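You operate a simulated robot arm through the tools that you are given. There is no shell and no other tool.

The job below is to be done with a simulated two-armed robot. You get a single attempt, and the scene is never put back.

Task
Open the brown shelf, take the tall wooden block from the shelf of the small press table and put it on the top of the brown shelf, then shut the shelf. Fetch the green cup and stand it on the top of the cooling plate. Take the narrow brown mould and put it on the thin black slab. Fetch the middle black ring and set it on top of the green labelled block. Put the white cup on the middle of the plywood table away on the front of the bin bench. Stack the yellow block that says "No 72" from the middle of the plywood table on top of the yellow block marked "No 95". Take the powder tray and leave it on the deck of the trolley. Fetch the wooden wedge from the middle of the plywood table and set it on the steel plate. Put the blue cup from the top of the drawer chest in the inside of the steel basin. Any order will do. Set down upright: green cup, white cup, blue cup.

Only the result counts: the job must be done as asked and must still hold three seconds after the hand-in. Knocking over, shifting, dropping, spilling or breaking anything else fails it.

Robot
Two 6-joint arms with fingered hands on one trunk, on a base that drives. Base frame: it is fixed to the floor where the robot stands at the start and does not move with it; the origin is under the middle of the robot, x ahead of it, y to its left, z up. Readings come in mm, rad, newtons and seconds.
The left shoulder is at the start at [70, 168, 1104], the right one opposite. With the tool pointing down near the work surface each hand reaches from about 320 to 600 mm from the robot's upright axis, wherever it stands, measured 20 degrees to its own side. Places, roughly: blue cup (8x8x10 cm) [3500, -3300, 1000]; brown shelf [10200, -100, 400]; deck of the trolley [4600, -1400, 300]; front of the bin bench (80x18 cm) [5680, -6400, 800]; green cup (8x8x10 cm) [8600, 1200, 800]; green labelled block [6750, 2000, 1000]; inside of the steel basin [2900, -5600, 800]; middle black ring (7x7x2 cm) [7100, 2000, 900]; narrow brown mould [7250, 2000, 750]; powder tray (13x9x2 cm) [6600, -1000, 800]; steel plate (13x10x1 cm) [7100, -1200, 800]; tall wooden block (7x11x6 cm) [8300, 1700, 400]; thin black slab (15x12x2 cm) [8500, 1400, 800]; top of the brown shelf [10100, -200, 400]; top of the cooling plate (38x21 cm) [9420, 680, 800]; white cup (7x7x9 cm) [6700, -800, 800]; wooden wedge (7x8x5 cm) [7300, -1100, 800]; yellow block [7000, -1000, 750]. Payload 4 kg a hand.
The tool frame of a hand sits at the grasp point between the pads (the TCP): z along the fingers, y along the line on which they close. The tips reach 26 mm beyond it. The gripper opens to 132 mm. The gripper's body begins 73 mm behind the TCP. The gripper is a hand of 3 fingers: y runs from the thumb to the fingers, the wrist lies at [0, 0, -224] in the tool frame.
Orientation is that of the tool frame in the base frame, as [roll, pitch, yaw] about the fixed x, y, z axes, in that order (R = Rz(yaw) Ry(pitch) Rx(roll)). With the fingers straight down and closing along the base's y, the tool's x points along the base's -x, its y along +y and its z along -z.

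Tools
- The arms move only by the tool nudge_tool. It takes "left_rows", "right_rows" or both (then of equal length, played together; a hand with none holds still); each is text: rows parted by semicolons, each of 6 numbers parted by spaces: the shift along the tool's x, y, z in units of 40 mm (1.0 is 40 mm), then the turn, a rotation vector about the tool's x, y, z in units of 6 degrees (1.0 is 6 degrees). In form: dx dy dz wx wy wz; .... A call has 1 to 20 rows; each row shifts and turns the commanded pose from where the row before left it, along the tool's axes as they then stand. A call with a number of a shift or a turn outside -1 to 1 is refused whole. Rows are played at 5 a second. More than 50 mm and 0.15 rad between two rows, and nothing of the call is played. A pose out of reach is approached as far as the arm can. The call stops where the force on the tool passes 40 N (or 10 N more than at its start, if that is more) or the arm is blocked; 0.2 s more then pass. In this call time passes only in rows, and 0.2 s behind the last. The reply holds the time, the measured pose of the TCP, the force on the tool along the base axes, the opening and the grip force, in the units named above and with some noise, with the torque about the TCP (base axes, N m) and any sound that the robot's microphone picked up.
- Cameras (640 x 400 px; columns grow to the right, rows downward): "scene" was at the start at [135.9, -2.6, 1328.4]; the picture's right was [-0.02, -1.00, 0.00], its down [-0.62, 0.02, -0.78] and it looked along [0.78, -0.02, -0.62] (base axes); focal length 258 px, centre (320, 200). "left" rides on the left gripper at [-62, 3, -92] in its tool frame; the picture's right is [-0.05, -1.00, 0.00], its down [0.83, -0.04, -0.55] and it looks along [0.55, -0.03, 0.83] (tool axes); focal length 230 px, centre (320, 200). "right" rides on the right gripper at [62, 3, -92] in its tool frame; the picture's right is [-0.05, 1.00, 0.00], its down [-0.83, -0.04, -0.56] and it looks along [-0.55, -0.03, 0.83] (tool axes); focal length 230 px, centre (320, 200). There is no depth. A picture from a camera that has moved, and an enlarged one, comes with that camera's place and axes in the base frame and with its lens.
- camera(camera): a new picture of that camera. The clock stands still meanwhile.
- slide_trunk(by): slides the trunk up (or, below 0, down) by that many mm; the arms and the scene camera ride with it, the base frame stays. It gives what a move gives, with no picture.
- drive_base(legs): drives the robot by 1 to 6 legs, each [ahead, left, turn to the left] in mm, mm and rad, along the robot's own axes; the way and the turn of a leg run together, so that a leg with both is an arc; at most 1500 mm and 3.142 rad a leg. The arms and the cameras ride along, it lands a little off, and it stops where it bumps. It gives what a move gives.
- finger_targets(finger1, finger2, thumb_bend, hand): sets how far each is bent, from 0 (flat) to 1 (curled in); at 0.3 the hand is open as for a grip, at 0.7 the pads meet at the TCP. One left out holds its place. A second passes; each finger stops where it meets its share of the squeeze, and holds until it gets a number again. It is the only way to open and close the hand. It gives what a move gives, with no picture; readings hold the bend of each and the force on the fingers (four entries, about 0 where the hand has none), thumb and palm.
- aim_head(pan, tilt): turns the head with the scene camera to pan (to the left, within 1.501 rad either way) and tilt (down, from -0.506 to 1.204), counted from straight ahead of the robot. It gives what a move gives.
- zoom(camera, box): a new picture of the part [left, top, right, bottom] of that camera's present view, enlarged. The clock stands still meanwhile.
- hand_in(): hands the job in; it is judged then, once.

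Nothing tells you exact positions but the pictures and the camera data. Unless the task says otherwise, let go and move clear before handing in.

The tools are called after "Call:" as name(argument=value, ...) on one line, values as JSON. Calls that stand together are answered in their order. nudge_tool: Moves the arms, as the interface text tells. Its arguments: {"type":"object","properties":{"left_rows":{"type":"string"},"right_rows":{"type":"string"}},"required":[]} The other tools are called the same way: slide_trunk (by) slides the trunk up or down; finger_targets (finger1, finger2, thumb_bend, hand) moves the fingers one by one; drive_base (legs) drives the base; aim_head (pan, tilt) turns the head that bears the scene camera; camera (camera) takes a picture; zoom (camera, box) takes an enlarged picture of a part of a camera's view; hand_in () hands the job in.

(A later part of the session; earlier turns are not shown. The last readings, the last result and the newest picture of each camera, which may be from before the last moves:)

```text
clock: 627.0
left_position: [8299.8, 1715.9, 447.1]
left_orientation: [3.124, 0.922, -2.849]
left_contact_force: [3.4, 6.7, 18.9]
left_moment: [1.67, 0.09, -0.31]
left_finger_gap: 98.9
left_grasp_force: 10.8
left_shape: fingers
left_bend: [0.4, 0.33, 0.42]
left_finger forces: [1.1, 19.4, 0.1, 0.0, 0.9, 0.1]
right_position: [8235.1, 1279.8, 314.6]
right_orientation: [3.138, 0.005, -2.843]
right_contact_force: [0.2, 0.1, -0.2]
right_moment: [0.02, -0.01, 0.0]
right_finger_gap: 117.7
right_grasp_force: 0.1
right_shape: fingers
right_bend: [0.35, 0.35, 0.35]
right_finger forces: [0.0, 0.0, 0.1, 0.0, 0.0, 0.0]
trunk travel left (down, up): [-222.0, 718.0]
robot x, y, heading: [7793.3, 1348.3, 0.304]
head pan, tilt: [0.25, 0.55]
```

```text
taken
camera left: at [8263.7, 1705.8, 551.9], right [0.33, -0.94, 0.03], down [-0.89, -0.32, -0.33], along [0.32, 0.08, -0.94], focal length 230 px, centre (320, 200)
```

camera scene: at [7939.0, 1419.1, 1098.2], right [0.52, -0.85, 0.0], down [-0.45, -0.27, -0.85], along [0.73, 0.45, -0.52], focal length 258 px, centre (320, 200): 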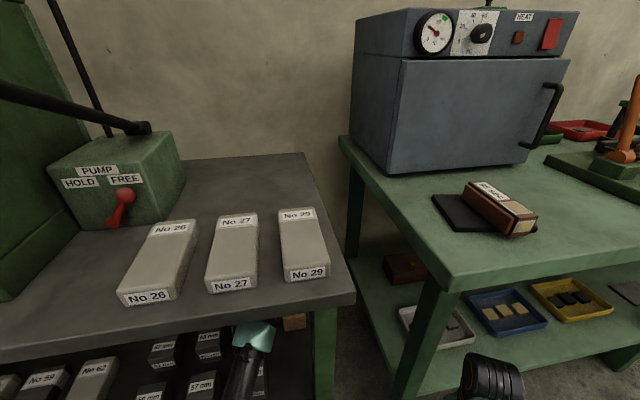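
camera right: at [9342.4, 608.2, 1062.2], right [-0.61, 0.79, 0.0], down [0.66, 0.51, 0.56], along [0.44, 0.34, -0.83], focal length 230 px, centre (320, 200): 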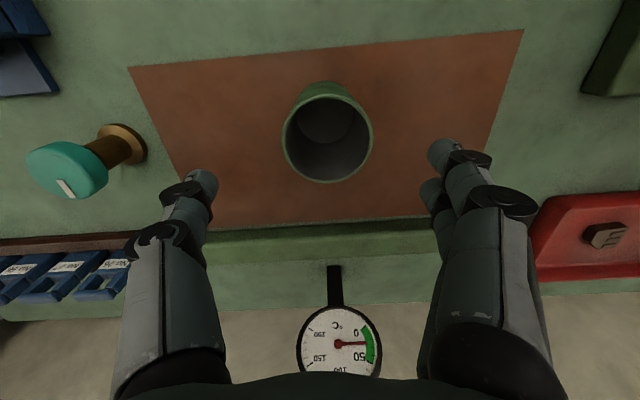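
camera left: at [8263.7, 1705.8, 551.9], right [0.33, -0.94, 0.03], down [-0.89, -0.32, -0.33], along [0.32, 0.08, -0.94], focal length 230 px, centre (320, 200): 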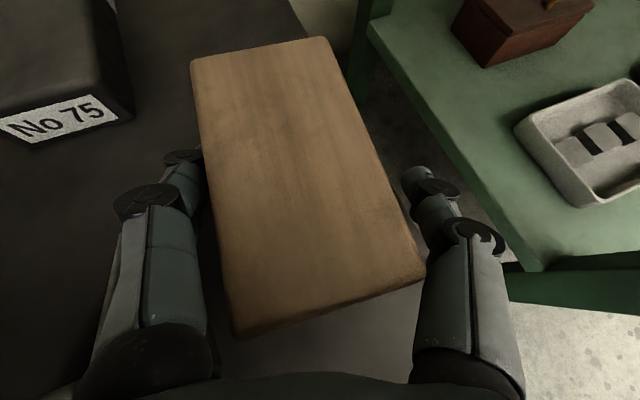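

Finger 2 rests on the neighbouring "50 mm" block's edge. Raising 12 mm and gripping the block higher up.

Call:
slide_trunk(by=14)

Call:
camera(camera="left")

Call:
finger_targets(hand="left", finger1=0.5, finger2=0.5, thumb_bend=0.5)

Call:
camera(camera="left")

```text
clock: 627.6
left_position: [8299.3, 1713.3, 454.4]
left_orientation: [3.132, 0.907, -2.843]
left_contact_force: [-0.8, 0.5, -0.3]
left_moment: [0.03, 0.02, 0.06]
left_finger_gap: 96.9
left_grasp_force: 0.6
left_shape: fingers
left_bend: [0.41, 0.42, 0.42]
left_finger forces: [0.5, 0.0, 0.0, 0.1, 0.1, 0.1]
right_position: [8235.2, 1278.8, 326.7]
right_orientation: [3.141, 0.003, -2.843]
right_contact_force: [-0.3, -0.2, 0.3]
right_moment: [0.02, 0.06, -0.03]
right_finger_gap: 117.8
right_grasp_force: 0.0
right_shape: fingers
right_bend: [0.35, 0.35, 0.35]
right_finger forces: [0.0, 0.1, 0.0, 0.0, 0.0, 0.0]
trunk travel left (down, up): [-236.0, 704.0]
robot x, y, heading: [7787.5, 1349.5, 0.297]
head pan, tilt: [0.25, 0.55]
```

```text
taken
camera left: at [8264.2, 1705.3, 560.3], right [0.33, -0.94, 0.04], down [-0.89, -0.33, -0.31], along [0.31, 0.07, -0.95], focal length 230 px, centre (320, 200)
```

left: 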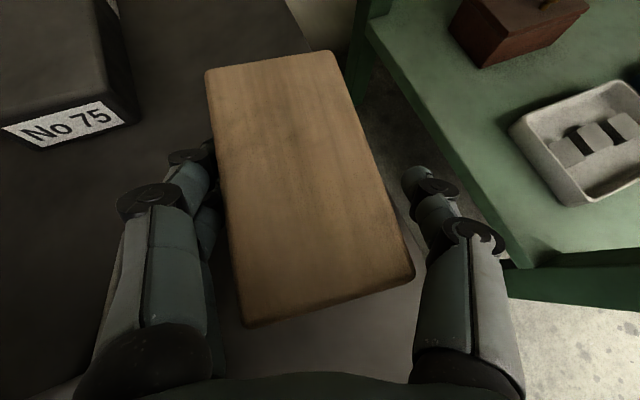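

```text
clock: 628.6
left_position: [8300.5, 1715.1, 458.4]
left_orientation: [3.128, 0.914, -2.846]
left_contact_force: [0.0, 0.1, -0.5]
left_moment: [-0.01, -0.01, 0.03]
left_finger_gap: 71.8
left_grasp_force: 1.5
left_shape: fingers
left_bend: [0.48, 0.49, 0.5]
left_finger forces: [1.0, 0.5, 0.1, 0.0, 1.4, 0.0]
right_position: [8236.1, 1279.6, 327.3]
right_orientation: [3.139, 0.005, -2.843]
right_contact_force: [0.0, -0.3, 0.5]
right_moment: [0.01, 0.03, -0.03]
right_finger_gap: 117.6
right_grasp_force: 0.1
right_shape: fingers
right_bend: [0.35, 0.35, 0.35]
right_finger forces: [0.0, 0.1, 0.0, 0.0, 0.1, 0.0]
trunk travel left (down, up): [-236.0, 704.0]
robot x, y, heading: [7783.7, 1353.0, 0.299]
head pan, tilt: [0.25, 0.55]
```

```text
taken
camera left: at [8264.3, 1706.1, 562.5], right [0.33, -0.94, 0.03], down [-0.89, -0.32, -0.32], along [0.31, 0.08, -0.95], focal length 230 px, centre (320, 200)
```

left: 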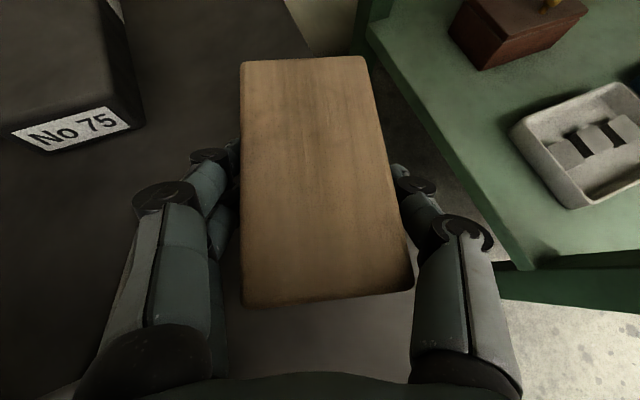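

The block has turned into alignment with the fingers. Squeezing and lifting.

Call:
finger_targets(hand="left", finger1=0.68, finger2=0.68, thumb_bend=0.68)

Call:
slide_trunk(by=25)

Call:
camera(camera="left")

```text
clock: 629.6
left_position: [8300.1, 1714.8, 457.6]
left_orientation: [3.128, 0.914, -2.847]
left_contact_force: [0.3, -0.2, -0.4]
left_moment: [0.03, 0.08, 0.03]
left_finger_gap: 60.4
left_grasp_force: 20.4
left_shape: fingers
left_bend: [0.51, 0.52, 0.6]
left_finger forces: [9.8, 10.0, 0.1, 0.0, 20.6, 0.0]
right_position: [8234.9, 1279.9, 327.3]
right_orientation: [3.14, 0.003, -2.845]
right_contact_force: [-0.4, 0.8, -0.3]
right_moment: [-0.01, 0.0, -0.02]
right_finger_gap: 117.7
right_grasp_force: 0.1
right_shape: fingers
right_bend: [0.35, 0.35, 0.35]
right_finger forces: [0.1, 0.1, 0.0, 0.1, 0.0, 0.0]
trunk travel left (down, up): [-236.0, 704.0]
robot x, y, heading: [7786.3, 1348.5, 0.3]
head pan, tilt: [0.25, 0.55]
```

```text
clock: 630.3
left_position: [8299.4, 1715.2, 482.0]
left_orientation: [3.128, 0.911, -2.846]
left_contact_force: [-0.2, -0.8, -2.8]
left_moment: [-0.02, 0.03, 0.02]
left_finger_gap: 60.5
left_grasp_force: 19.6
left_shape: fingers
left_bend: [0.51, 0.52, 0.6]
left_finger forces: [10.1, 9.8, 0.0, 0.1, 19.9, 0.0]
right_position: [8236.7, 1278.5, 352.0]
right_orientation: [3.14, 0.003, -2.844]
right_contact_force: [0.0, -0.6, 0.1]
right_moment: [0.01, -0.01, 0.01]
right_finger_gap: 117.7
right_grasp_force: 0.1
right_shape: fingers
right_bend: [0.35, 0.35, 0.35]
right_finger forces: [0.0, 0.1, 0.0, 0.1, 0.1, 0.0]
trunk travel left (down, up): [-261.0, 679.0]
robot x, y, heading: [7784.6, 1350.6, 0.302]
head pan, tilt: [0.25, 0.55]
```

```text
taken
camera left: at [8264.5, 1706.2, 587.1], right [0.33, -0.94, 0.03], down [-0.89, -0.32, -0.32], along [0.31, 0.08, -0.95], focal length 230 px, centre (320, 200)
```

left: 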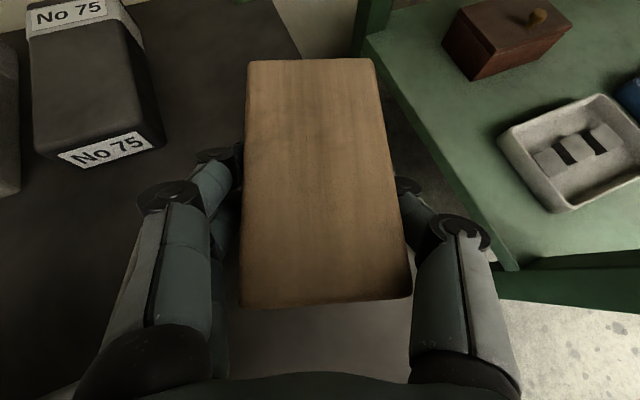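

Block is held level (~0.25 kg). Raising over the small blocks, shifting left away from the leg, and backing straight out.

Call:
slide_trunk(by=55)

Call:
drive_base(legs=[[0, 32, 0]])

Call:
camera(camera="left")

Call:
drive_base(legs=[[-150, 0, 0]])

Call:
camera(camera="left")

```text
clock: 631.2
left_position: [8300.6, 1715.8, 537.9]
left_orientation: [3.128, 0.913, -2.846]
left_contact_force: [0.6, -0.4, -2.8]
left_moment: [0.0, 0.02, 0.04]
left_finger_gap: 60.4
left_grasp_force: 19.6
left_shape: fingers
left_bend: [0.51, 0.52, 0.6]
left_finger forces: [10.1, 9.8, 0.0, 0.1, 19.9, 0.1]
right_position: [8235.9, 1277.7, 406.4]
right_orientation: [3.139, 0.004, -2.844]
right_contact_force: [0.8, -0.2, 0.2]
right_moment: [0.0, 0.02, -0.01]
right_finger_gap: 117.5
right_grasp_force: 0.0
right_shape: fingers
right_bend: [0.35, 0.35, 0.35]
right_finger forces: [0.0, 0.0, 0.1, 0.1, 0.0, 0.1]
trunk travel left (down, up): [-316.0, 624.0]
robot x, y, heading: [7786.6, 1347.6, 0.302]
head pan, tilt: [0.25, 0.55]
```

```text
clock: 632.1
left_position: [8290.6, 1745.8, 537.8]
left_orientation: [3.129, 0.915, -2.843]
left_contact_force: [-0.2, 0.4, -1.8]
left_moment: [-0.01, -0.03, 0.01]
left_finger_gap: 60.3
left_grasp_force: 19.3
left_shape: fingers
left_bend: [0.51, 0.52, 0.6]
left_finger forces: [10.2, 9.8, 0.0, 0.0, 20.0, 0.0]
right_position: [8225.1, 1310.6, 406.5]
right_orientation: [3.14, 0.003, -2.844]
right_contact_force: [-0.7, 0.7, -0.2]
right_moment: [0.02, 0.01, -0.02]
right_finger_gap: 117.9
right_grasp_force: 0.1
right_shape: fingers
right_bend: [0.35, 0.35, 0.35]
right_finger forces: [0.0, 0.1, 0.0, 0.0, 0.0, 0.1]
trunk travel left (down, up): [-316.0, 624.0]
robot x, y, heading: [7779.3, 1375.2, 0.301]
head pan, tilt: [0.25, 0.55]
```

```text
taken
camera left: at [8255.0, 1736.8, 642.1], right [0.33, -0.94, 0.03], down [-0.89, -0.32, -0.32], along [0.31, 0.08, -0.95], focal length 230 px, centre (320, 200)
```

left: 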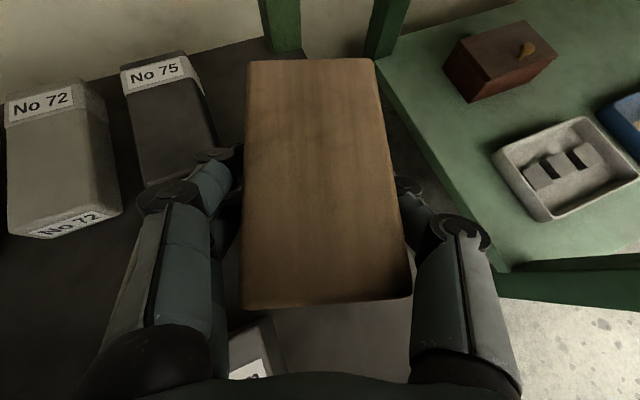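

```text
clock: 633.5
left_position: [8146.4, 1700.2, 538.5]
left_orientation: [3.128, 0.915, -2.847]
left_contact_force: [-0.7, 0.2, -2.0]
left_moment: [0.02, 0.02, -0.01]
left_finger_gap: 60.3
left_grasp_force: 20.3
left_shape: fingers
left_bend: [0.51, 0.52, 0.6]
left_finger forces: [10.1, 9.8, 0.1, 0.0, 20.0, 0.1]
right_position: [8080.6, 1264.7, 406.9]
right_orientation: [3.14, 0.003, -2.845]
right_contact_force: [0.7, -0.4, 0.8]
right_moment: [0.01, -0.02, 0.0]
right_finger_gap: 117.8
right_grasp_force: 0.0
right_shape: fingers
right_bend: [0.35, 0.35, 0.35]
right_finger forces: [0.0, 0.0, 0.0, 0.1, 0.0, 0.1]
trunk travel left (down, up): [-316.0, 624.0]
robot x, y, heading: [7633.7, 1339.5, 0.295]
head pan, tilt: [0.25, 0.55]
```

```text
taken
camera left: at [8110.6, 1690.9, 642.7], right [0.33, -0.94, 0.03], down [-0.89, -0.32, -0.32], along [0.31, 0.08, -0.95], focal length 230 px, centre (320, 200)
```

left: 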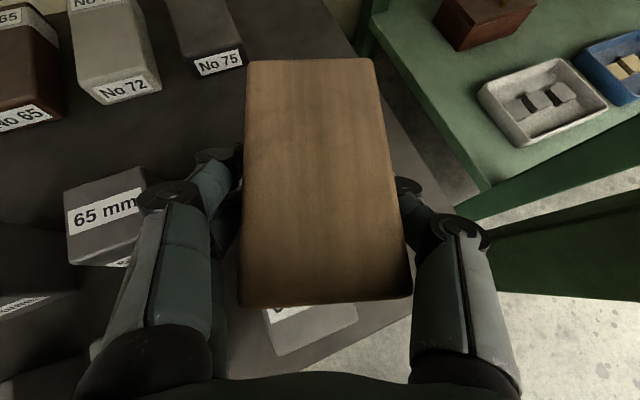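

Call:
drive_base(legs=[[-280, 0, 0]])

Call:
slide_trunk(by=150)

Call:
aim_head(pan=0.4, tilt=0.5)

Call:
zoom(camera="scene", box=[200, 150, 440, 310])

Call:
camera(camera="left")

```text
clock: 635.4
left_position: [7880.7, 1616.7, 537.9]
left_orientation: [3.129, 0.915, -2.849]
left_contact_force: [0.0, -0.3, -2.0]
left_moment: [-0.03, 0.03, 0.03]
left_finger_gap: 60.3
left_grasp_force: 20.2
left_shape: fingers
left_bend: [0.51, 0.52, 0.6]
left_finger forces: [10.1, 9.8, 0.0, 0.0, 20.0, 0.0]
right_position: [7814.9, 1180.5, 407.7]
right_orientation: [3.139, 0.003, -2.847]
right_contact_force: [0.3, -0.1, 0.5]
right_moment: [-0.01, -0.04, 0.0]
right_finger_gap: 117.8
right_grasp_force: 0.1
right_shape: fingers
right_bend: [0.35, 0.35, 0.35]
right_finger forces: [0.1, 0.0, 0.0, 0.1, 0.0, 0.1]
trunk travel left (down, up): [-316.0, 624.0]
robot x, y, heading: [7370.8, 1248.6, 0.301]
head pan, tilt: [0.25, 0.55]
```

```text
clock: 637.2
left_position: [7881.1, 1615.3, 687.8]
left_orientation: [3.128, 0.912, -2.85]
left_contact_force: [-0.2, 0.2, -2.0]
left_moment: [-0.04, 0.0, -0.01]
left_finger_gap: 60.5
left_grasp_force: 20.1
left_shape: fingers
left_bend: [0.51, 0.52, 0.6]
left_finger forces: [10.0, 9.8, 0.1, 0.1, 19.9, 0.0]
right_position: [7814.4, 1181.3, 556.5]
right_orientation: [-3.142, 0.004, -2.846]
right_contact_force: [-0.3, 0.9, 0.6]
right_moment: [0.03, 0.0, -0.02]
right_finger_gap: 117.5
right_grasp_force: 0.0
right_shape: fingers
right_bend: [0.35, 0.35, 0.35]
right_finger forces: [0.0, 0.0, 0.0, 0.1, 0.1, 0.1]
trunk travel left (down, up): [-466.0, 474.0]
robot x, y, heading: [7369.4, 1254.8, 0.299]
head pan, tilt: [0.25, 0.55]
```

```text
clock: 637.9
left_position: [7880.6, 1617.8, 687.6]
left_orientation: [3.128, 0.913, -2.851]
left_contact_force: [0.3, 0.5, -2.7]
left_moment: [-0.01, 0.03, 0.02]
left_finger_gap: 60.4
left_grasp_force: 19.9
left_shape: fingers
left_bend: [0.51, 0.52, 0.6]
left_finger forces: [9.9, 9.7, 0.1, 0.0, 19.9, 0.0]
right_position: [7815.3, 1180.7, 557.7]
right_orientation: [3.138, 0.003, -2.847]
right_contact_force: [0.2, -0.1, -0.5]
right_moment: [0.0, -0.01, 0.01]
right_finger_gap: 117.8
right_grasp_force: 0.1
right_shape: fingers
right_bend: [0.35, 0.35, 0.35]
right_finger forces: [0.0, 0.1, 0.0, 0.0, 0.0, 0.0]
trunk travel left (down, up): [-466.0, 474.0]
robot x, y, heading: [7370.3, 1253.7, 0.296]
head pan, tilt: [0.4, 0.499]
```

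```text
2.50 times, centred on (320, 230) of scene
camera zoom: at [7485.5, 1325.2, 1260.4], right [0.64, -0.77, 0.0], down [-0.37, -0.31, -0.88], along [0.67, 0.56, -0.48], focal length 644 px, centre (320, 125)
```

zoom: 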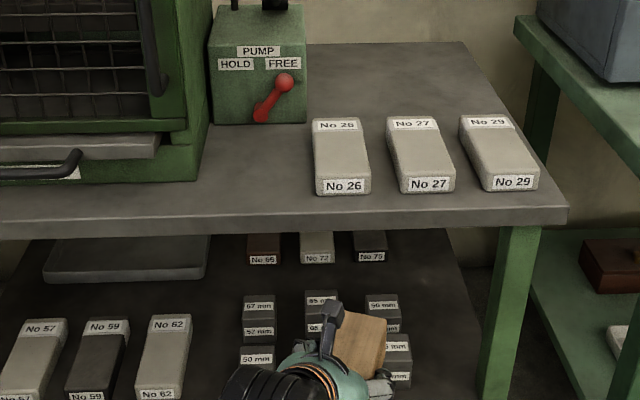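

```text
taken
camera left: at [7846.1, 1607.8, 792.2], right [0.33, -0.94, 0.03], down [-0.89, -0.32, -0.32], along [0.31, 0.08, -0.95], focal length 230 px, centre (320, 200)
```

left: 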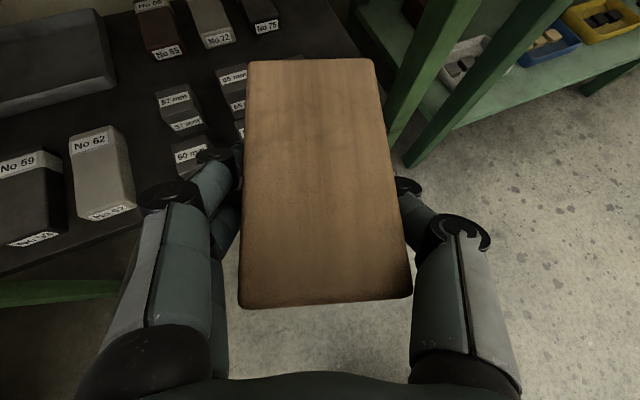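

Out safely. I'll turn back to the earlier viewpoint to compare the small blocks with the picture taken before.

Call:
drive_base(legs=[[-150, 0, 0], [0, -350, 0.432]])

Call:
aim_head(pan=0, tilt=0.4)

Call:
camera(camera="scene")

Call:
zoom(camera="scene", box=[240, 180, 440, 305])

```text
clock: 641.0
left_position: [7712.9, 1456.9, 686.8]
left_orientation: [3.128, 0.912, -2.423]
left_contact_force: [-0.3, 0.5, -2.3]
left_moment: [-0.03, 0.02, 0.04]
left_finger_gap: 60.4
left_grasp_force: 19.9
left_shape: fingers
left_bend: [0.51, 0.52, 0.6]
left_finger forces: [10.0, 9.7, 0.1, 0.1, 19.8, 0.0]
right_position: [7831.7, 1032.3, 557.1]
right_orientation: [3.136, 0.003, -2.421]
right_contact_force: [-0.3, -0.6, 0.2]
right_moment: [0.05, 0.0, -0.01]
right_finger_gap: 117.8
right_grasp_force: 0.0
right_shape: fingers
right_bend: [0.35, 0.35, 0.35]
right_finger forces: [0.1, 0.0, 0.1, 0.1, 0.1, 0.0]
trunk travel left (down, up): [-466.0, 474.0]
robot x, y, heading: [7394.8, 912.0, 0.726]
head pan, tilt: [0.4, 0.499]
```

```text
clock: 641.9
left_position: [7711.1, 1456.6, 687.5]
left_orientation: [3.127, 0.912, -2.424]
left_contact_force: [1.5, 0.5, -2.6]
left_moment: [-0.01, 0.02, 0.01]
left_finger_gap: 60.3
left_grasp_force: 19.8
left_shape: fingers
left_bend: [0.51, 0.52, 0.6]
left_finger forces: [10.0, 9.7, 0.0, 0.0, 20.0, 0.0]
right_position: [7832.2, 1031.4, 557.3]
right_orientation: [3.14, 0.005, -2.421]
right_contact_force: [0.3, 1.5, -0.6]
right_moment: [0.0, 0.01, 0.03]
right_finger_gap: 117.6
right_grasp_force: 0.1
right_shape: fingers
right_bend: [0.35, 0.35, 0.35]
right_finger forces: [0.0, 0.0, 0.0, 0.1, 0.0, 0.0]
trunk travel left (down, up): [-466.0, 474.0]
robot x, y, heading: [7394.5, 908.4, 0.724]
head pan, tilt: [0.0, 0.4]
```

```text
taken
camera scene: at [7502.0, 1006.6, 1269.6], right [0.66, -0.75, 0.0], down [-0.29, -0.26, -0.92], along [0.69, 0.61, -0.39], focal length 258 px, centre (320, 200)
```

scene: 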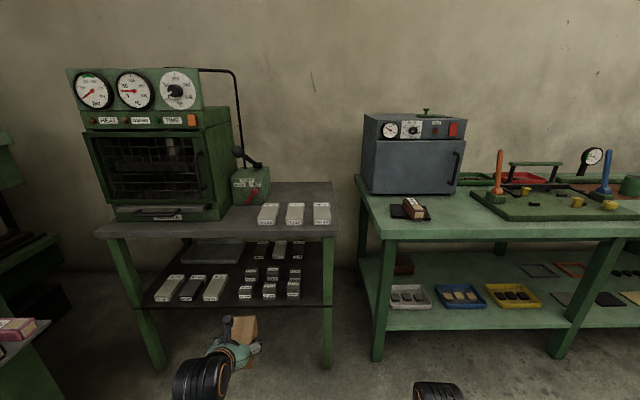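

```text
3.20 times, centred on (340, 242) of scene
camera zoom: at [7502.0, 1006.6, 1269.6], right [0.66, -0.75, 0.0], down [-0.29, -0.26, -0.92], along [0.69, 0.61, -0.39], focal length 824 px, centre (256, 64)
```

zoom: 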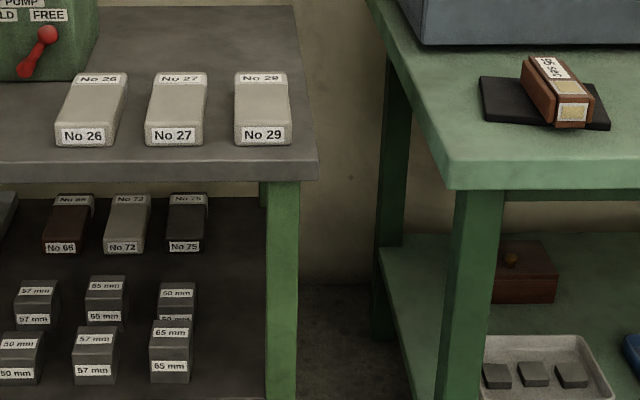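

All small blocks are in their places. Now carrying the wooden block along the aisle to the open brown shelf.

Call:
drive_base(legs=[[36, -872, 0], [36, -872, 0], [36, -872, 0]])

Call:
aim_head(pan=0.25, tilt=0.55)

Call:
camera(camera="scene")

Call:
zoom(camera="scene", box=[200, 130, 400, 270])

```text
clock: 655.0
left_position: [9512.9, -457.0, 686.2]
left_orientation: [3.126, 0.912, -2.429]
left_contact_force: [0.5, -0.6, -2.7]
left_moment: [-0.01, 0.03, 0.03]
left_finger_gap: 60.6
left_grasp_force: 20.0
left_shape: fingers
left_bend: [0.51, 0.52, 0.6]
left_finger forces: [9.9, 9.7, 0.0, 0.0, 19.7, 0.0]
right_position: [9631.5, -881.6, 556.4]
right_orientation: [3.141, 0.004, -2.427]
right_contact_force: [0.1, -0.8, -0.9]
right_moment: [0.01, 0.01, 0.0]
right_finger_gap: 117.9
right_grasp_force: 0.1
right_shape: fingers
right_bend: [0.35, 0.35, 0.35]
right_finger forces: [0.0, 0.0, 0.0, 0.0, 0.1, 0.0]
trunk travel left (down, up): [-466.0, 474.0]
robot x, y, heading: [9192.3, -999.6, 0.724]
head pan, tilt: [0.0, 0.4]
```

```text
clock: 655.8
left_position: [9511.2, -457.9, 686.9]
left_orientation: [3.128, 0.913, -2.429]
left_contact_force: [-0.3, 0.7, -1.8]
left_moment: [-0.01, 0.01, 0.02]
left_finger_gap: 60.5
left_grasp_force: 19.9
left_shape: fingers
left_bend: [0.51, 0.52, 0.6]
left_finger forces: [9.9, 9.6, 0.0, 0.0, 19.7, 0.1]
right_position: [9629.8, -882.5, 557.8]
right_orientation: [3.139, 0.005, -2.425]
right_contact_force: [-0.1, 0.0, 0.2]
right_moment: [-0.02, -0.01, -0.01]
right_finger_gap: 118.0
right_grasp_force: 0.0
right_shape: fingers
right_bend: [0.35, 0.35, 0.35]
right_finger forces: [0.1, 0.0, 0.0, 0.0, 0.1, 0.0]
trunk travel left (down, up): [-466.0, 474.0]
robot x, y, heading: [9192.6, -999.9, 0.715]
head pan, tilt: [0.25, 0.55]
```

```text
taken
camera scene: at [9281.4, -893.6, 1255.9], right [0.82, -0.57, 0.0], down [-0.3, -0.43, -0.85], along [0.48, 0.7, -0.52], focal length 258 px, centre (320, 200)
```

scene: 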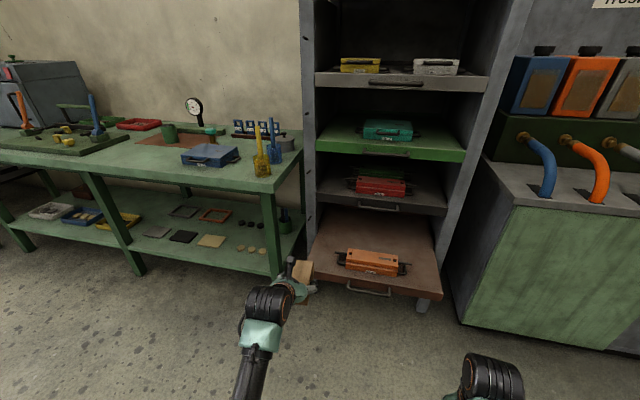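

```text
2.86 times, centred on (300, 200) of scene
camera zoom: at [9281.4, -893.6, 1255.9], right [0.82, -0.57, 0.0], down [-0.3, -0.43, -0.85], along [0.48, 0.7, -0.52], focal length 736 px, centre (377, 200)
```

zoom: 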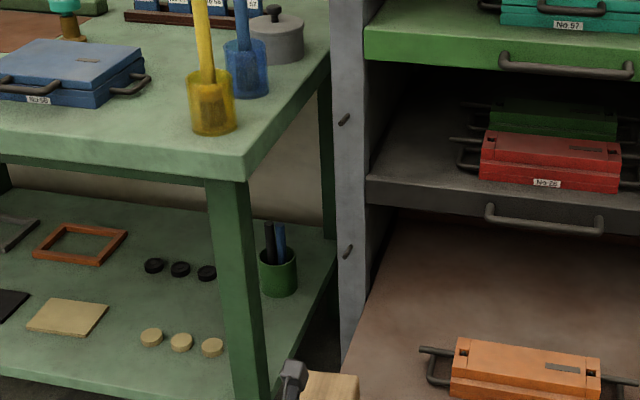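

Shelf corner and box are located; the free spot left of the orange box is straight ahead ~320 mm. Approaching most of the way.

Call:
drive_base(legs=[[250, 2, 0]])

Call:
camera(camera="left")

Call:
camera(camera="scene")

```text
clock: 657.6
left_position: [9705.5, -287.8, 686.3]
left_orientation: [3.128, 0.912, -2.431]
left_contact_force: [0.8, 0.2, -2.9]
left_moment: [-0.05, 0.04, 0.04]
left_finger_gap: 60.3
left_grasp_force: 19.3
left_shape: fingers
left_bend: [0.51, 0.52, 0.6]
left_finger forces: [10.0, 9.7, 0.0, 0.0, 19.8, 0.0]
right_position: [9823.2, -712.6, 557.3]
right_orientation: [3.141, 0.004, -2.428]
right_contact_force: [-0.3, -0.2, 0.2]
right_moment: [-0.04, -0.01, 0.02]
right_finger_gap: 117.5
right_grasp_force: 0.1
right_shape: fingers
right_bend: [0.35, 0.35, 0.35]
right_finger forces: [0.0, 0.0, 0.1, 0.1, 0.0, 0.0]
trunk travel left (down, up): [-466.0, 474.0]
robot x, y, heading: [9386.2, -830.2, 0.716]
head pan, tilt: [0.25, 0.55]
```

```text
taken
camera left: at [9677.5, -309.4, 791.6], right [0.68, -0.73, 0.03], down [-0.68, -0.66, -0.32], along [0.25, 0.19, -0.95], focal length 230 px, centre (320, 200)
```

left: 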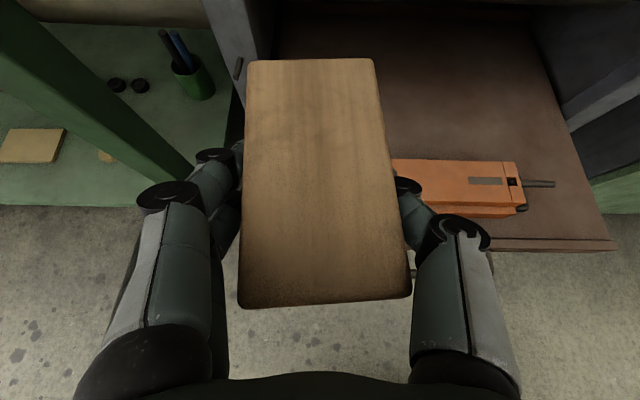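

```text
taken
camera scene: at [9474.9, -722.3, 1255.7], right [0.82, -0.57, 0.0], down [-0.3, -0.43, -0.85], along [0.48, 0.7, -0.52], focal length 258 px, centre (320, 200)
```

scene: 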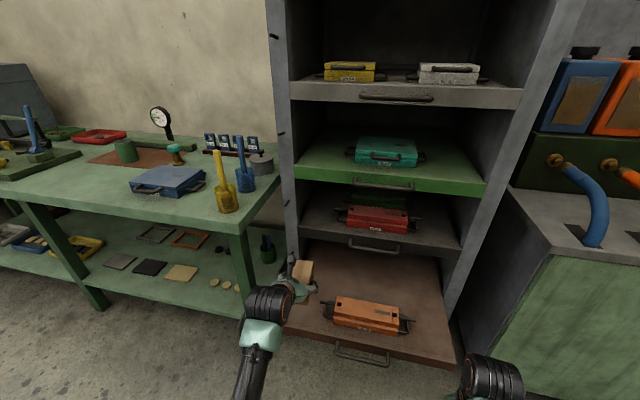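

Call:
slide_trunk(by=-110)

Call:
camera(camera="left")

Call:
zoom(camera="scene", box=[240, 180, 460, 340])

```text
clock: 659.0
left_position: [9704.8, -287.0, 576.7]
left_orientation: [3.128, 0.912, -2.43]
left_contact_force: [0.9, 0.6, -2.6]
left_moment: [-0.03, 0.0, 0.02]
left_finger_gap: 60.6
left_grasp_force: 19.5
left_shape: fingers
left_bend: [0.51, 0.52, 0.6]
left_finger forces: [9.9, 9.7, 0.0, 0.1, 19.6, 0.0]
right_position: [9823.0, -712.0, 446.8]
right_orientation: [3.138, 0.003, -2.428]
right_contact_force: [0.9, -0.9, 0.1]
right_moment: [-0.02, -0.01, -0.04]
right_finger_gap: 118.1
right_grasp_force: 0.2
right_shape: fingers
right_bend: [0.35, 0.35, 0.35]
right_finger forces: [0.0, 0.1, 0.1, 0.0, 0.0, 0.0]
trunk travel left (down, up): [-356.0, 584.0]
robot x, y, heading: [9385.5, -828.4, 0.714]
head pan, tilt: [0.25, 0.55]
```

```text
taken
camera left: at [9677.0, -309.9, 682.2], right [0.68, -0.73, 0.03], down [-0.68, -0.66, -0.32], along [0.25, 0.2, -0.95], focal length 230 px, centre (320, 200)
```

left: 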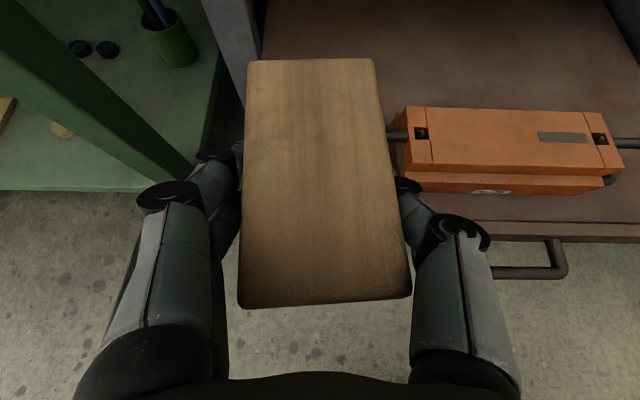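

```text
2.50 times, centred on (350, 260) of scene
camera zoom: at [9474.1, -723.1, 1145.9], right [0.82, -0.57, 0.0], down [-0.3, -0.43, -0.85], along [0.48, 0.7, -0.52], focal length 644 px, centre (245, 50)
```

zoom: 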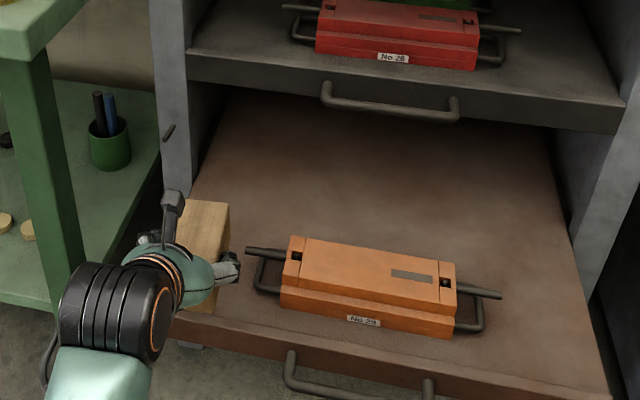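

The box's rods end about 100 mm from the shelf's left edge, so I'll set the block a bit further left and nearer the front: 53 mm forward, 16 mm left.

Call:
drive_base(legs=[[53, 17, 0.01]])

Call:
slide_trunk(by=-45)

Call:
camera(camera="left")

Call:
zoom(camera="scene", box=[220, 180, 440, 340])

```text
clock: 660.0
left_position: [9729.3, -234.9, 575.5]
left_orientation: [3.126, 0.91, -2.421]
left_contact_force: [-0.1, 0.0, -2.7]
left_moment: [-0.03, 0.02, 0.01]
left_finger_gap: 60.2
left_grasp_force: 19.5
left_shape: fingers
left_bend: [0.51, 0.52, 0.6]
left_finger forces: [9.9, 9.7, 0.1, 0.0, 19.7, 0.1]
right_position: [9850.8, -660.8, 447.2]
right_orientation: [3.14, 0.002, -2.418]
right_contact_force: [-0.1, 0.1, 0.0]
right_moment: [-0.01, -0.02, -0.01]
right_finger_gap: 117.3
right_grasp_force: 0.1
right_shape: fingers
right_bend: [0.35, 0.35, 0.35]
right_finger forces: [0.1, 0.0, 0.0, 0.0, 0.0, 0.0]
trunk travel left (down, up): [-356.0, 584.0]
robot x, y, heading: [9413.2, -782.1, 0.732]
head pan, tilt: [0.25, 0.55]
```

```text
clock: 660.9
left_position: [9729.1, -236.4, 531.3]
left_orientation: [3.127, 0.913, -2.422]
left_contact_force: [0.1, -0.4, -3.3]
left_moment: [0.01, 0.03, 0.0]
left_finger_gap: 60.5
left_grasp_force: 19.2
left_shape: fingers
left_bend: [0.51, 0.52, 0.6]
left_finger forces: [10.0, 9.8, 0.0, 0.0, 19.6, 0.1]
right_position: [9849.5, -660.8, 402.0]
right_orientation: [3.139, 0.005, -2.417]
right_contact_force: [-0.6, -0.1, -0.6]
right_moment: [-0.02, -0.03, -0.02]
right_finger_gap: 117.6
right_grasp_force: 0.0
right_shape: fingers
right_bend: [0.35, 0.35, 0.35]
right_finger forces: [0.0, 0.0, 0.1, 0.0, 0.0, 0.1]
trunk travel left (down, up): [-311.0, 629.0]
robot x, y, heading: [9417.5, -780.7, 0.727]
head pan, tilt: [0.25, 0.55]
```

```text
taken
camera left: at [9699.8, -259.2, 637.0], right [0.69, -0.72, 0.03], down [-0.68, -0.66, -0.32], along [0.25, 0.2, -0.95], focal length 230 px, centre (320, 200)
```

left: 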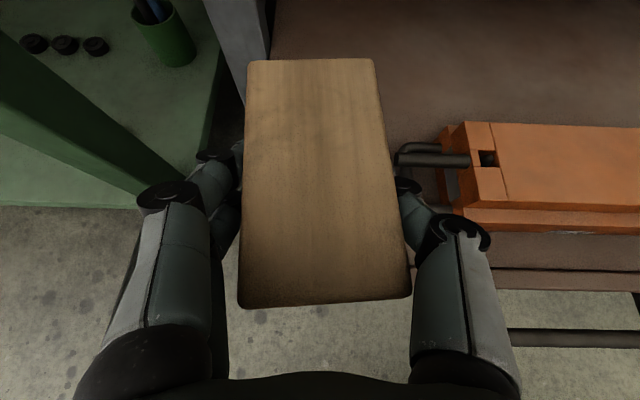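

```text
2.50 times, centred on (330, 260) of scene
camera zoom: at [9501.2, -674.5, 1100.9], right [0.83, -0.56, 0.0], down [-0.29, -0.43, -0.85], along [0.48, 0.71, -0.52], focal length 644 px, centre (295, 50)
```

zoom: 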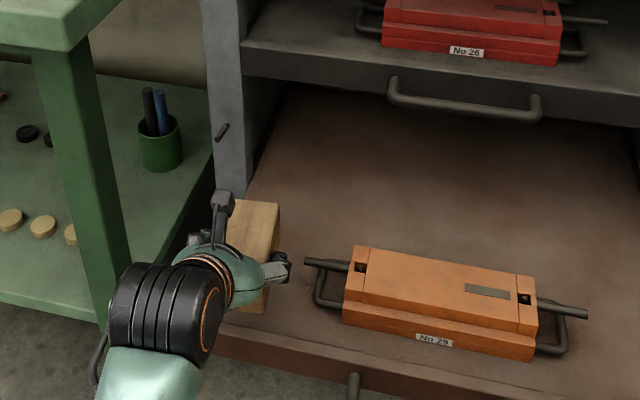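

Block would overhang the front edge slightly here; moving 45 mm further in, still clear of the rods, and then lowering.

Call:
drive_base(legs=[[46, 4, 0]])

Call:
slide_trunk(by=-15)

Call:
camera(camera="left")

Call:
zoom(camera="scene", box=[220, 180, 440, 340])

```text
clock: 661.8
left_position: [9759.8, -203.0, 531.1]
left_orientation: [3.127, 0.91, -2.421]
left_contact_force: [-0.2, 0.6, -3.0]
left_moment: [-0.05, 0.0, 0.0]
left_finger_gap: 60.7
left_grasp_force: 19.6
left_shape: fingers
left_bend: [0.51, 0.52, 0.6]
left_finger forces: [9.8, 9.7, 0.1, 0.0, 19.7, 0.0]
right_position: [9881.9, -626.9, 401.9]
right_orientation: [3.139, 0.002, -2.417]
right_contact_force: [0.1, -0.3, -0.6]
right_moment: [-0.02, -0.01, 0.01]
right_finger_gap: 117.5
right_grasp_force: 0.0
right_shape: fingers
right_bend: [0.35, 0.35, 0.35]
right_finger forces: [0.1, 0.0, 0.0, 0.1, 0.0, 0.0]
trunk travel left (down, up): [-311.0, 629.0]
robot x, y, heading: [9449.8, -750.2, 0.731]
head pan, tilt: [0.25, 0.55]
```

```text
clock: 662.4
left_position: [9760.9, -202.2, 517.5]
left_orientation: [3.128, 0.912, -2.421]
left_contact_force: [0.3, -1.1, -2.8]
left_moment: [-0.03, 0.0, 0.04]
left_finger_gap: 60.3
left_grasp_force: 20.3
left_shape: fingers
left_bend: [0.51, 0.52, 0.6]
left_finger forces: [10.0, 9.7, 0.1, 0.0, 19.7, 0.0]
right_position: [9881.0, -626.3, 387.1]
right_orientation: [3.139, 0.003, -2.416]
right_contact_force: [-0.3, -0.4, 0.1]
right_moment: [-0.01, 0.02, 0.02]
right_finger_gap: 117.8
right_grasp_force: 0.1
right_shape: fingers
right_bend: [0.35, 0.35, 0.35]
right_finger forces: [0.0, 0.1, 0.0, 0.1, 0.0, 0.1]
trunk travel left (down, up): [-296.0, 644.0]
robot x, y, heading: [9446.4, -748.1, 0.724]
head pan, tilt: [0.25, 0.55]
```

```text
taken
camera left: at [9731.4, -225.6, 621.7], right [0.69, -0.72, 0.03], down [-0.68, -0.66, -0.32], along [0.25, 0.2, -0.95], focal length 230 px, centre (320, 200)
```

left: 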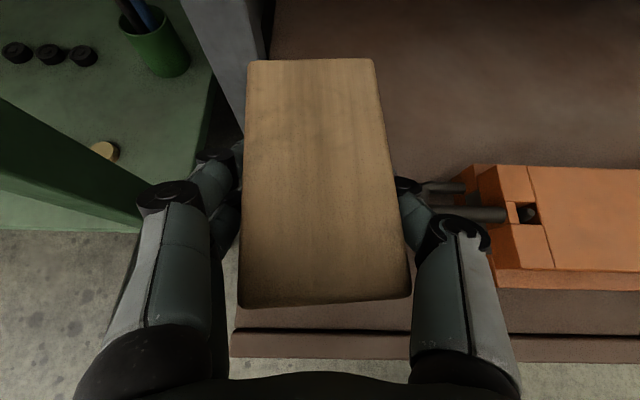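

```text
2.50 times, centred on (330, 260) of scene
camera zoom: at [9532.9, -640.9, 1085.9], right [0.83, -0.56, 0.0], down [-0.29, -0.43, -0.85], along [0.48, 0.71, -0.52], focal length 644 px, centre (295, 50)
```

zoom: 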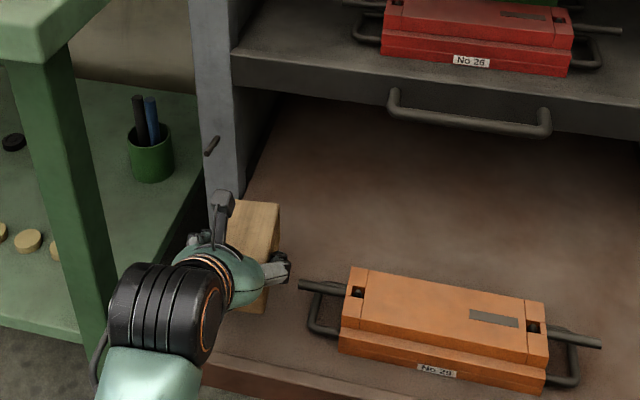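

Well placed: 26 mm from the front edge, 27 mm from the left edge, clear of the rods. Lowering gently.

Call:
nudge_tool(left_rows="0.2 0 0.155 0 0 0; 0.12 0 0.093 0 0 0")

Call:
nudge_tool(left_rows="0.08 0 0.062 0 0 0; 0.08 0 0.062 0 0 0")

```text
clock: 663.0
left_position: [9760.2, -203.4, 500.7]
left_orientation: [3.128, 0.911, -2.418]
left_contact_force: [-1.1, 0.3, -1.9]
left_moment: [-0.02, -0.03, 0.01]
left_finger_gap: 60.8
left_grasp_force: 19.7
left_shape: fingers
left_bend: [0.51, 0.52, 0.6]
left_finger forces: [10.0, 9.6, 0.0, 0.0, 19.5, 0.0]
right_position: [9881.8, -626.5, 387.5]
right_orientation: [3.141, 0.004, -2.416]
right_contact_force: [-0.1, -0.4, 0.6]
right_moment: [0.03, -0.02, -0.03]
right_finger_gap: 117.5
right_grasp_force: 0.1
right_shape: fingers
right_bend: [0.35, 0.35, 0.35]
right_finger forces: [0.0, 0.0, 0.1, 0.0, 0.0, 0.1]
trunk travel left (down, up): [-296.0, 644.0]
robot x, y, heading: [9447.6, -751.9, 0.727]
head pan, tilt: [0.25, 0.55]
```

```text
clock: 663.6
left_position: [9760.9, -202.2, 493.4]
left_orientation: [3.129, 0.912, -2.419]
left_contact_force: [0.4, 0.4, -2.4]
left_moment: [-0.04, 0.04, 0.01]
left_finger_gap: 60.3
left_grasp_force: 20.0
left_shape: fingers
left_bend: [0.51, 0.52, 0.6]
left_finger forces: [9.9, 9.7, 0.0, 0.0, 19.5, 0.1]
right_position: [9882.3, -625.1, 387.1]
right_orientation: [3.14, 0.006, -2.418]
right_contact_force: [-0.3, 0.7, 0.2]
right_moment: [0.01, 0.01, 0.0]
right_finger_gap: 117.6
right_grasp_force: 0.1
right_shape: fingers
right_bend: [0.35, 0.35, 0.35]
right_finger forces: [0.0, 0.0, 0.1, 0.1, 0.1, 0.0]
trunk travel left (down, up): [-296.0, 644.0]
robot x, y, heading: [9446.8, -747.4, 0.728]
head pan, tilt: [0.25, 0.55]
```

Call:
nudge_tool(left_rows="0.08 0 0.062 0 0 0; 0.08 0 0.062 0 0 0")

Call:
nudge_tool(left_rows="0.08 0 0.062 0 0 0; 0.08 0 0.062 0 0 0")

Call:
camera(camera="left")

```text
clock: 664.2
left_position: [9759.1, -202.9, 483.9]
left_orientation: [3.129, 0.913, -2.419]
left_contact_force: [0.3, 0.2, -2.0]
left_moment: [-0.02, 0.02, 0.02]
left_finger_gap: 60.6
left_grasp_force: 19.4
left_shape: fingers
left_bend: [0.51, 0.52, 0.6]
left_finger forces: [9.9, 9.8, 0.1, 0.0, 19.6, 0.0]
right_position: [9882.0, -626.6, 386.8]
right_orientation: [3.138, 0.003, -2.415]
right_contact_force: [0.6, 0.8, 0.4]
right_moment: [-0.02, 0.0, 0.02]
right_finger_gap: 117.7
right_grasp_force: 0.2
right_shape: fingers
right_bend: [0.35, 0.35, 0.35]
right_finger forces: [0.1, 0.0, 0.0, 0.0, 0.0, 0.0]
trunk travel left (down, up): [-296.0, 644.0]
robot x, y, heading: [9445.6, -749.6, 0.726]
head pan, tilt: [0.25, 0.55]
```

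```text
clock: 664.8
left_position: [9761.3, -201.6, 477.7]
left_orientation: [3.128, 0.915, -2.42]
left_contact_force: [0.1, -0.5, 1.0]
left_moment: [0.05, 0.06, 0.05]
left_finger_gap: 60.5
left_grasp_force: 19.6
left_shape: fingers
left_bend: [0.51, 0.52, 0.6]
left_finger forces: [9.6, 10.2, 0.0, 0.1, 20.2, 0.1]
right_position: [9881.5, -628.7, 388.0]
right_orientation: [3.141, 0.003, -2.416]
right_contact_force: [0.1, -0.9, 0.4]
right_moment: [0.02, -0.01, -0.01]
right_finger_gap: 117.6
right_grasp_force: 0.1
right_shape: fingers
right_bend: [0.35, 0.35, 0.35]
right_finger forces: [0.0, 0.0, 0.1, 0.1, 0.0, 0.0]
trunk travel left (down, up): [-296.0, 644.0]
robot x, y, heading: [9443.8, -747.8, 0.728]
head pan, tilt: [0.25, 0.55]
```

```text
taken
camera left: at [9731.6, -224.8, 582.3], right [0.69, -0.72, 0.03], down [-0.68, -0.66, -0.32], along [0.25, 0.2, -0.95], focal length 230 px, centre (320, 200)
```

left: 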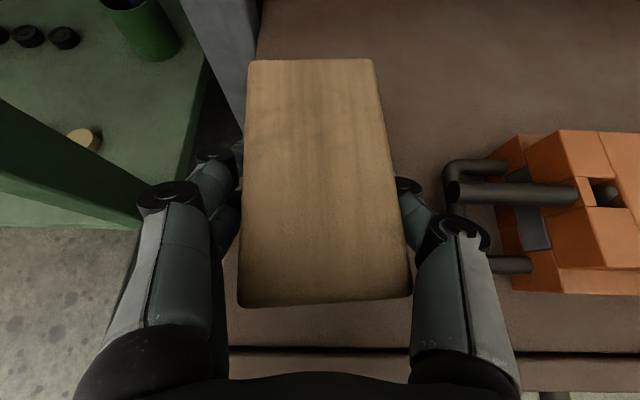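

Contact with the shelf (z≈427). I'll open mainly the two fingers on the free side and the thumb only slightly, as the rod is near it, then withdraw.

Call:
finger_targets(hand="left", finger1=0.42, finger2=0.42, thumb_bend=0.53)

Call:
camera(camera="left")

```text
clock: 665.8
left_position: [9759.8, -202.1, 475.5]
left_orientation: [3.128, 0.914, -2.421]
left_contact_force: [0.1, 0.3, -0.2]
left_moment: [0.03, 0.01, 0.0]
left_finger_gap: 75.8
left_grasp_force: 0.1
left_shape: fingers
left_bend: [0.42, 0.42, 0.53]
left_finger forces: [0.1, 0.1, 0.1, 0.0, 0.2, 0.1]
right_position: [9881.9, -627.1, 387.5]
right_orientation: [3.139, 0.004, -2.418]
right_contact_force: [-0.5, 0.0, -0.2]
right_moment: [0.0, -0.02, -0.01]
right_finger_gap: 117.7
right_grasp_force: 0.0
right_shape: fingers
right_bend: [0.35, 0.35, 0.35]
right_finger forces: [0.1, 0.0, 0.0, 0.0, 0.0, 0.0]
trunk travel left (down, up): [-296.0, 644.0]
robot x, y, heading: [9446.8, -749.5, 0.727]
head pan, tilt: [0.25, 0.55]
```

```text
taken
camera left: at [9731.6, -224.9, 581.3], right [0.69, -0.72, 0.03], down [-0.68, -0.66, -0.32], along [0.25, 0.2, -0.95], focal length 230 px, centre (320, 200)
```

left: 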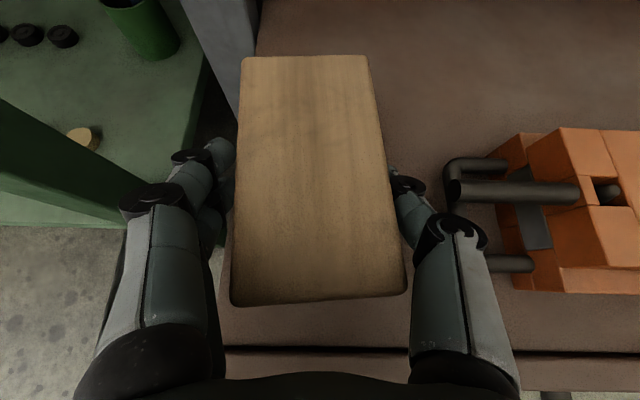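

Call:
nudge_tool(left_rows="0 -0.05 -0.3 0 0 0; 0 0 -0.5 0 0 0; 0 0 -0.7 0 0 0; 0 0 -0.7 0 0 0; 0 0 -0.7 0 0 0; 0 0 -0.7 0 0 0")

Call:
camera(camera="left")

Call:
drive_base(legs=[[-250, 0, 0]])

Call:
camera(camera="scene")

Call:
zoom(camera="scene", box=[220, 160, 440, 320])

```text
clock: 667.1
left_position: [9665.0, -239.3, 559.2]
left_orientation: [2.836, 0.906, -2.683]
left_contact_force: [0.3, 0.1, 0.6]
left_moment: [0.01, -0.01, 0.0]
left_finger_gap: 76.1
left_grasp_force: 0.0
left_shape: fingers
left_bend: [0.42, 0.42, 0.53]
left_finger forces: [0.0, 0.0, 0.0, 0.0, 0.1, 0.1]
right_position: [9881.3, -627.3, 387.2]
right_orientation: [3.139, 0.004, -2.418]
right_contact_force: [-0.8, -0.2, 0.0]
right_moment: [0.01, -0.03, -0.02]
right_finger_gap: 117.6
right_grasp_force: 0.1
right_shape: fingers
right_bend: [0.35, 0.35, 0.35]
right_finger forces: [0.0, 0.0, 0.1, 0.0, 0.1, 0.1]
trunk travel left (down, up): [-296.0, 644.0]
robot x, y, heading: [9445.7, -749.0, 0.726]
head pan, tilt: [0.25, 0.55]
stopped in row 6 (left hand): the arm was blocked; the commanded pose is now the measured one
```

```text
taken
camera left: at [9646.2, -276.0, 662.7], right [0.66, -0.73, -0.14], down [-0.73, -0.59, -0.34], along [0.16, 0.33, -0.93], focal length 230 px, centre (320, 200)
```

left: 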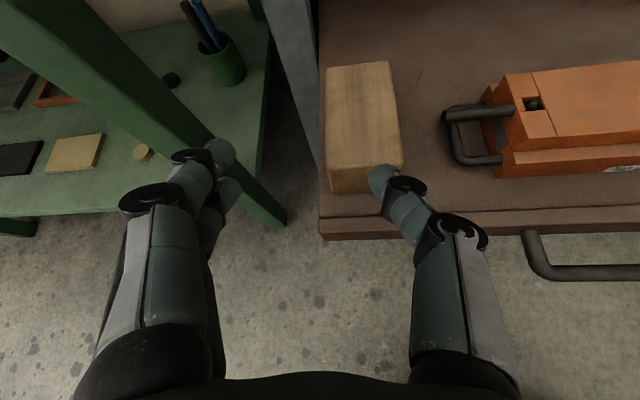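

```text
clock: 669.0
left_position: [9477.3, -406.2, 561.6]
left_orientation: [2.838, 0.911, -2.682]
left_contact_force: [-1.2, 0.3, -0.2]
left_moment: [0.01, 0.0, 0.0]
left_finger_gap: 76.2
left_grasp_force: 0.0
left_shape: fingers
left_bend: [0.42, 0.42, 0.53]
left_finger forces: [0.1, 0.1, 0.0, 0.0, 0.0, 0.0]
right_position: [9694.4, -794.5, 387.0]
right_orientation: [3.139, 0.004, -2.416]
right_contact_force: [-0.1, -1.5, -0.3]
right_moment: [0.0, -0.01, -0.02]
right_finger_gap: 117.5
right_grasp_force: 0.0
right_shape: fingers
right_bend: [0.35, 0.35, 0.35]
right_finger forces: [0.0, 0.1, 0.0, 0.1, 0.0, 0.1]
trunk travel left (down, up): [-296.0, 644.0]
robot x, y, heading: [9258.0, -917.3, 0.729]
head pan, tilt: [0.25, 0.55]
```

```text
taken
camera scene: at [9344.6, -808.6, 1086.0], right [0.83, -0.56, 0.0], down [-0.29, -0.43, -0.85], along [0.48, 0.71, -0.52], focal length 258 px, centre (320, 200)
```

scene: 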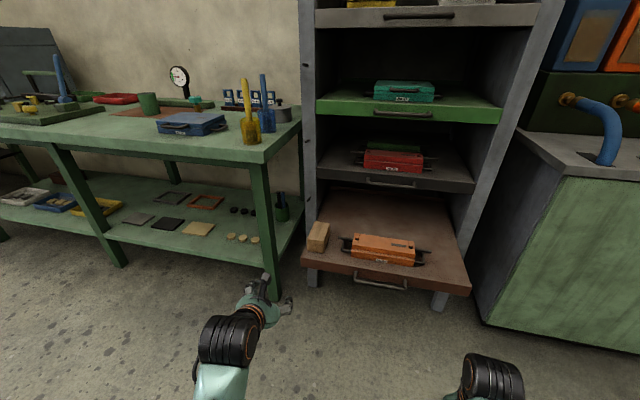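

```text
2.50 times, centred on (330, 240) of scene
camera zoom: at [9344.6, -808.6, 1086.0], right [0.83, -0.56, 0.0], down [-0.29, -0.43, -0.85], along [0.48, 0.71, -0.52], focal length 644 px, centre (295, 100)
```

zoom: 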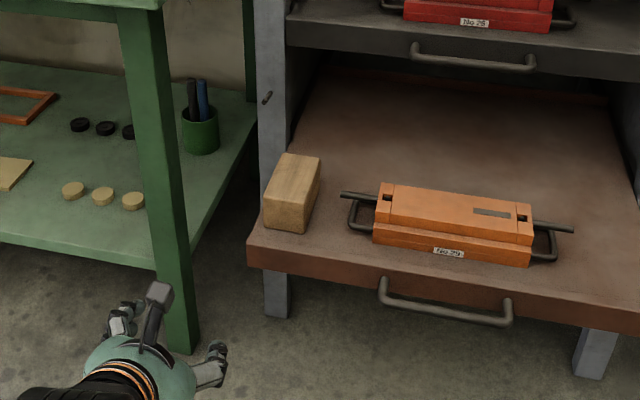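

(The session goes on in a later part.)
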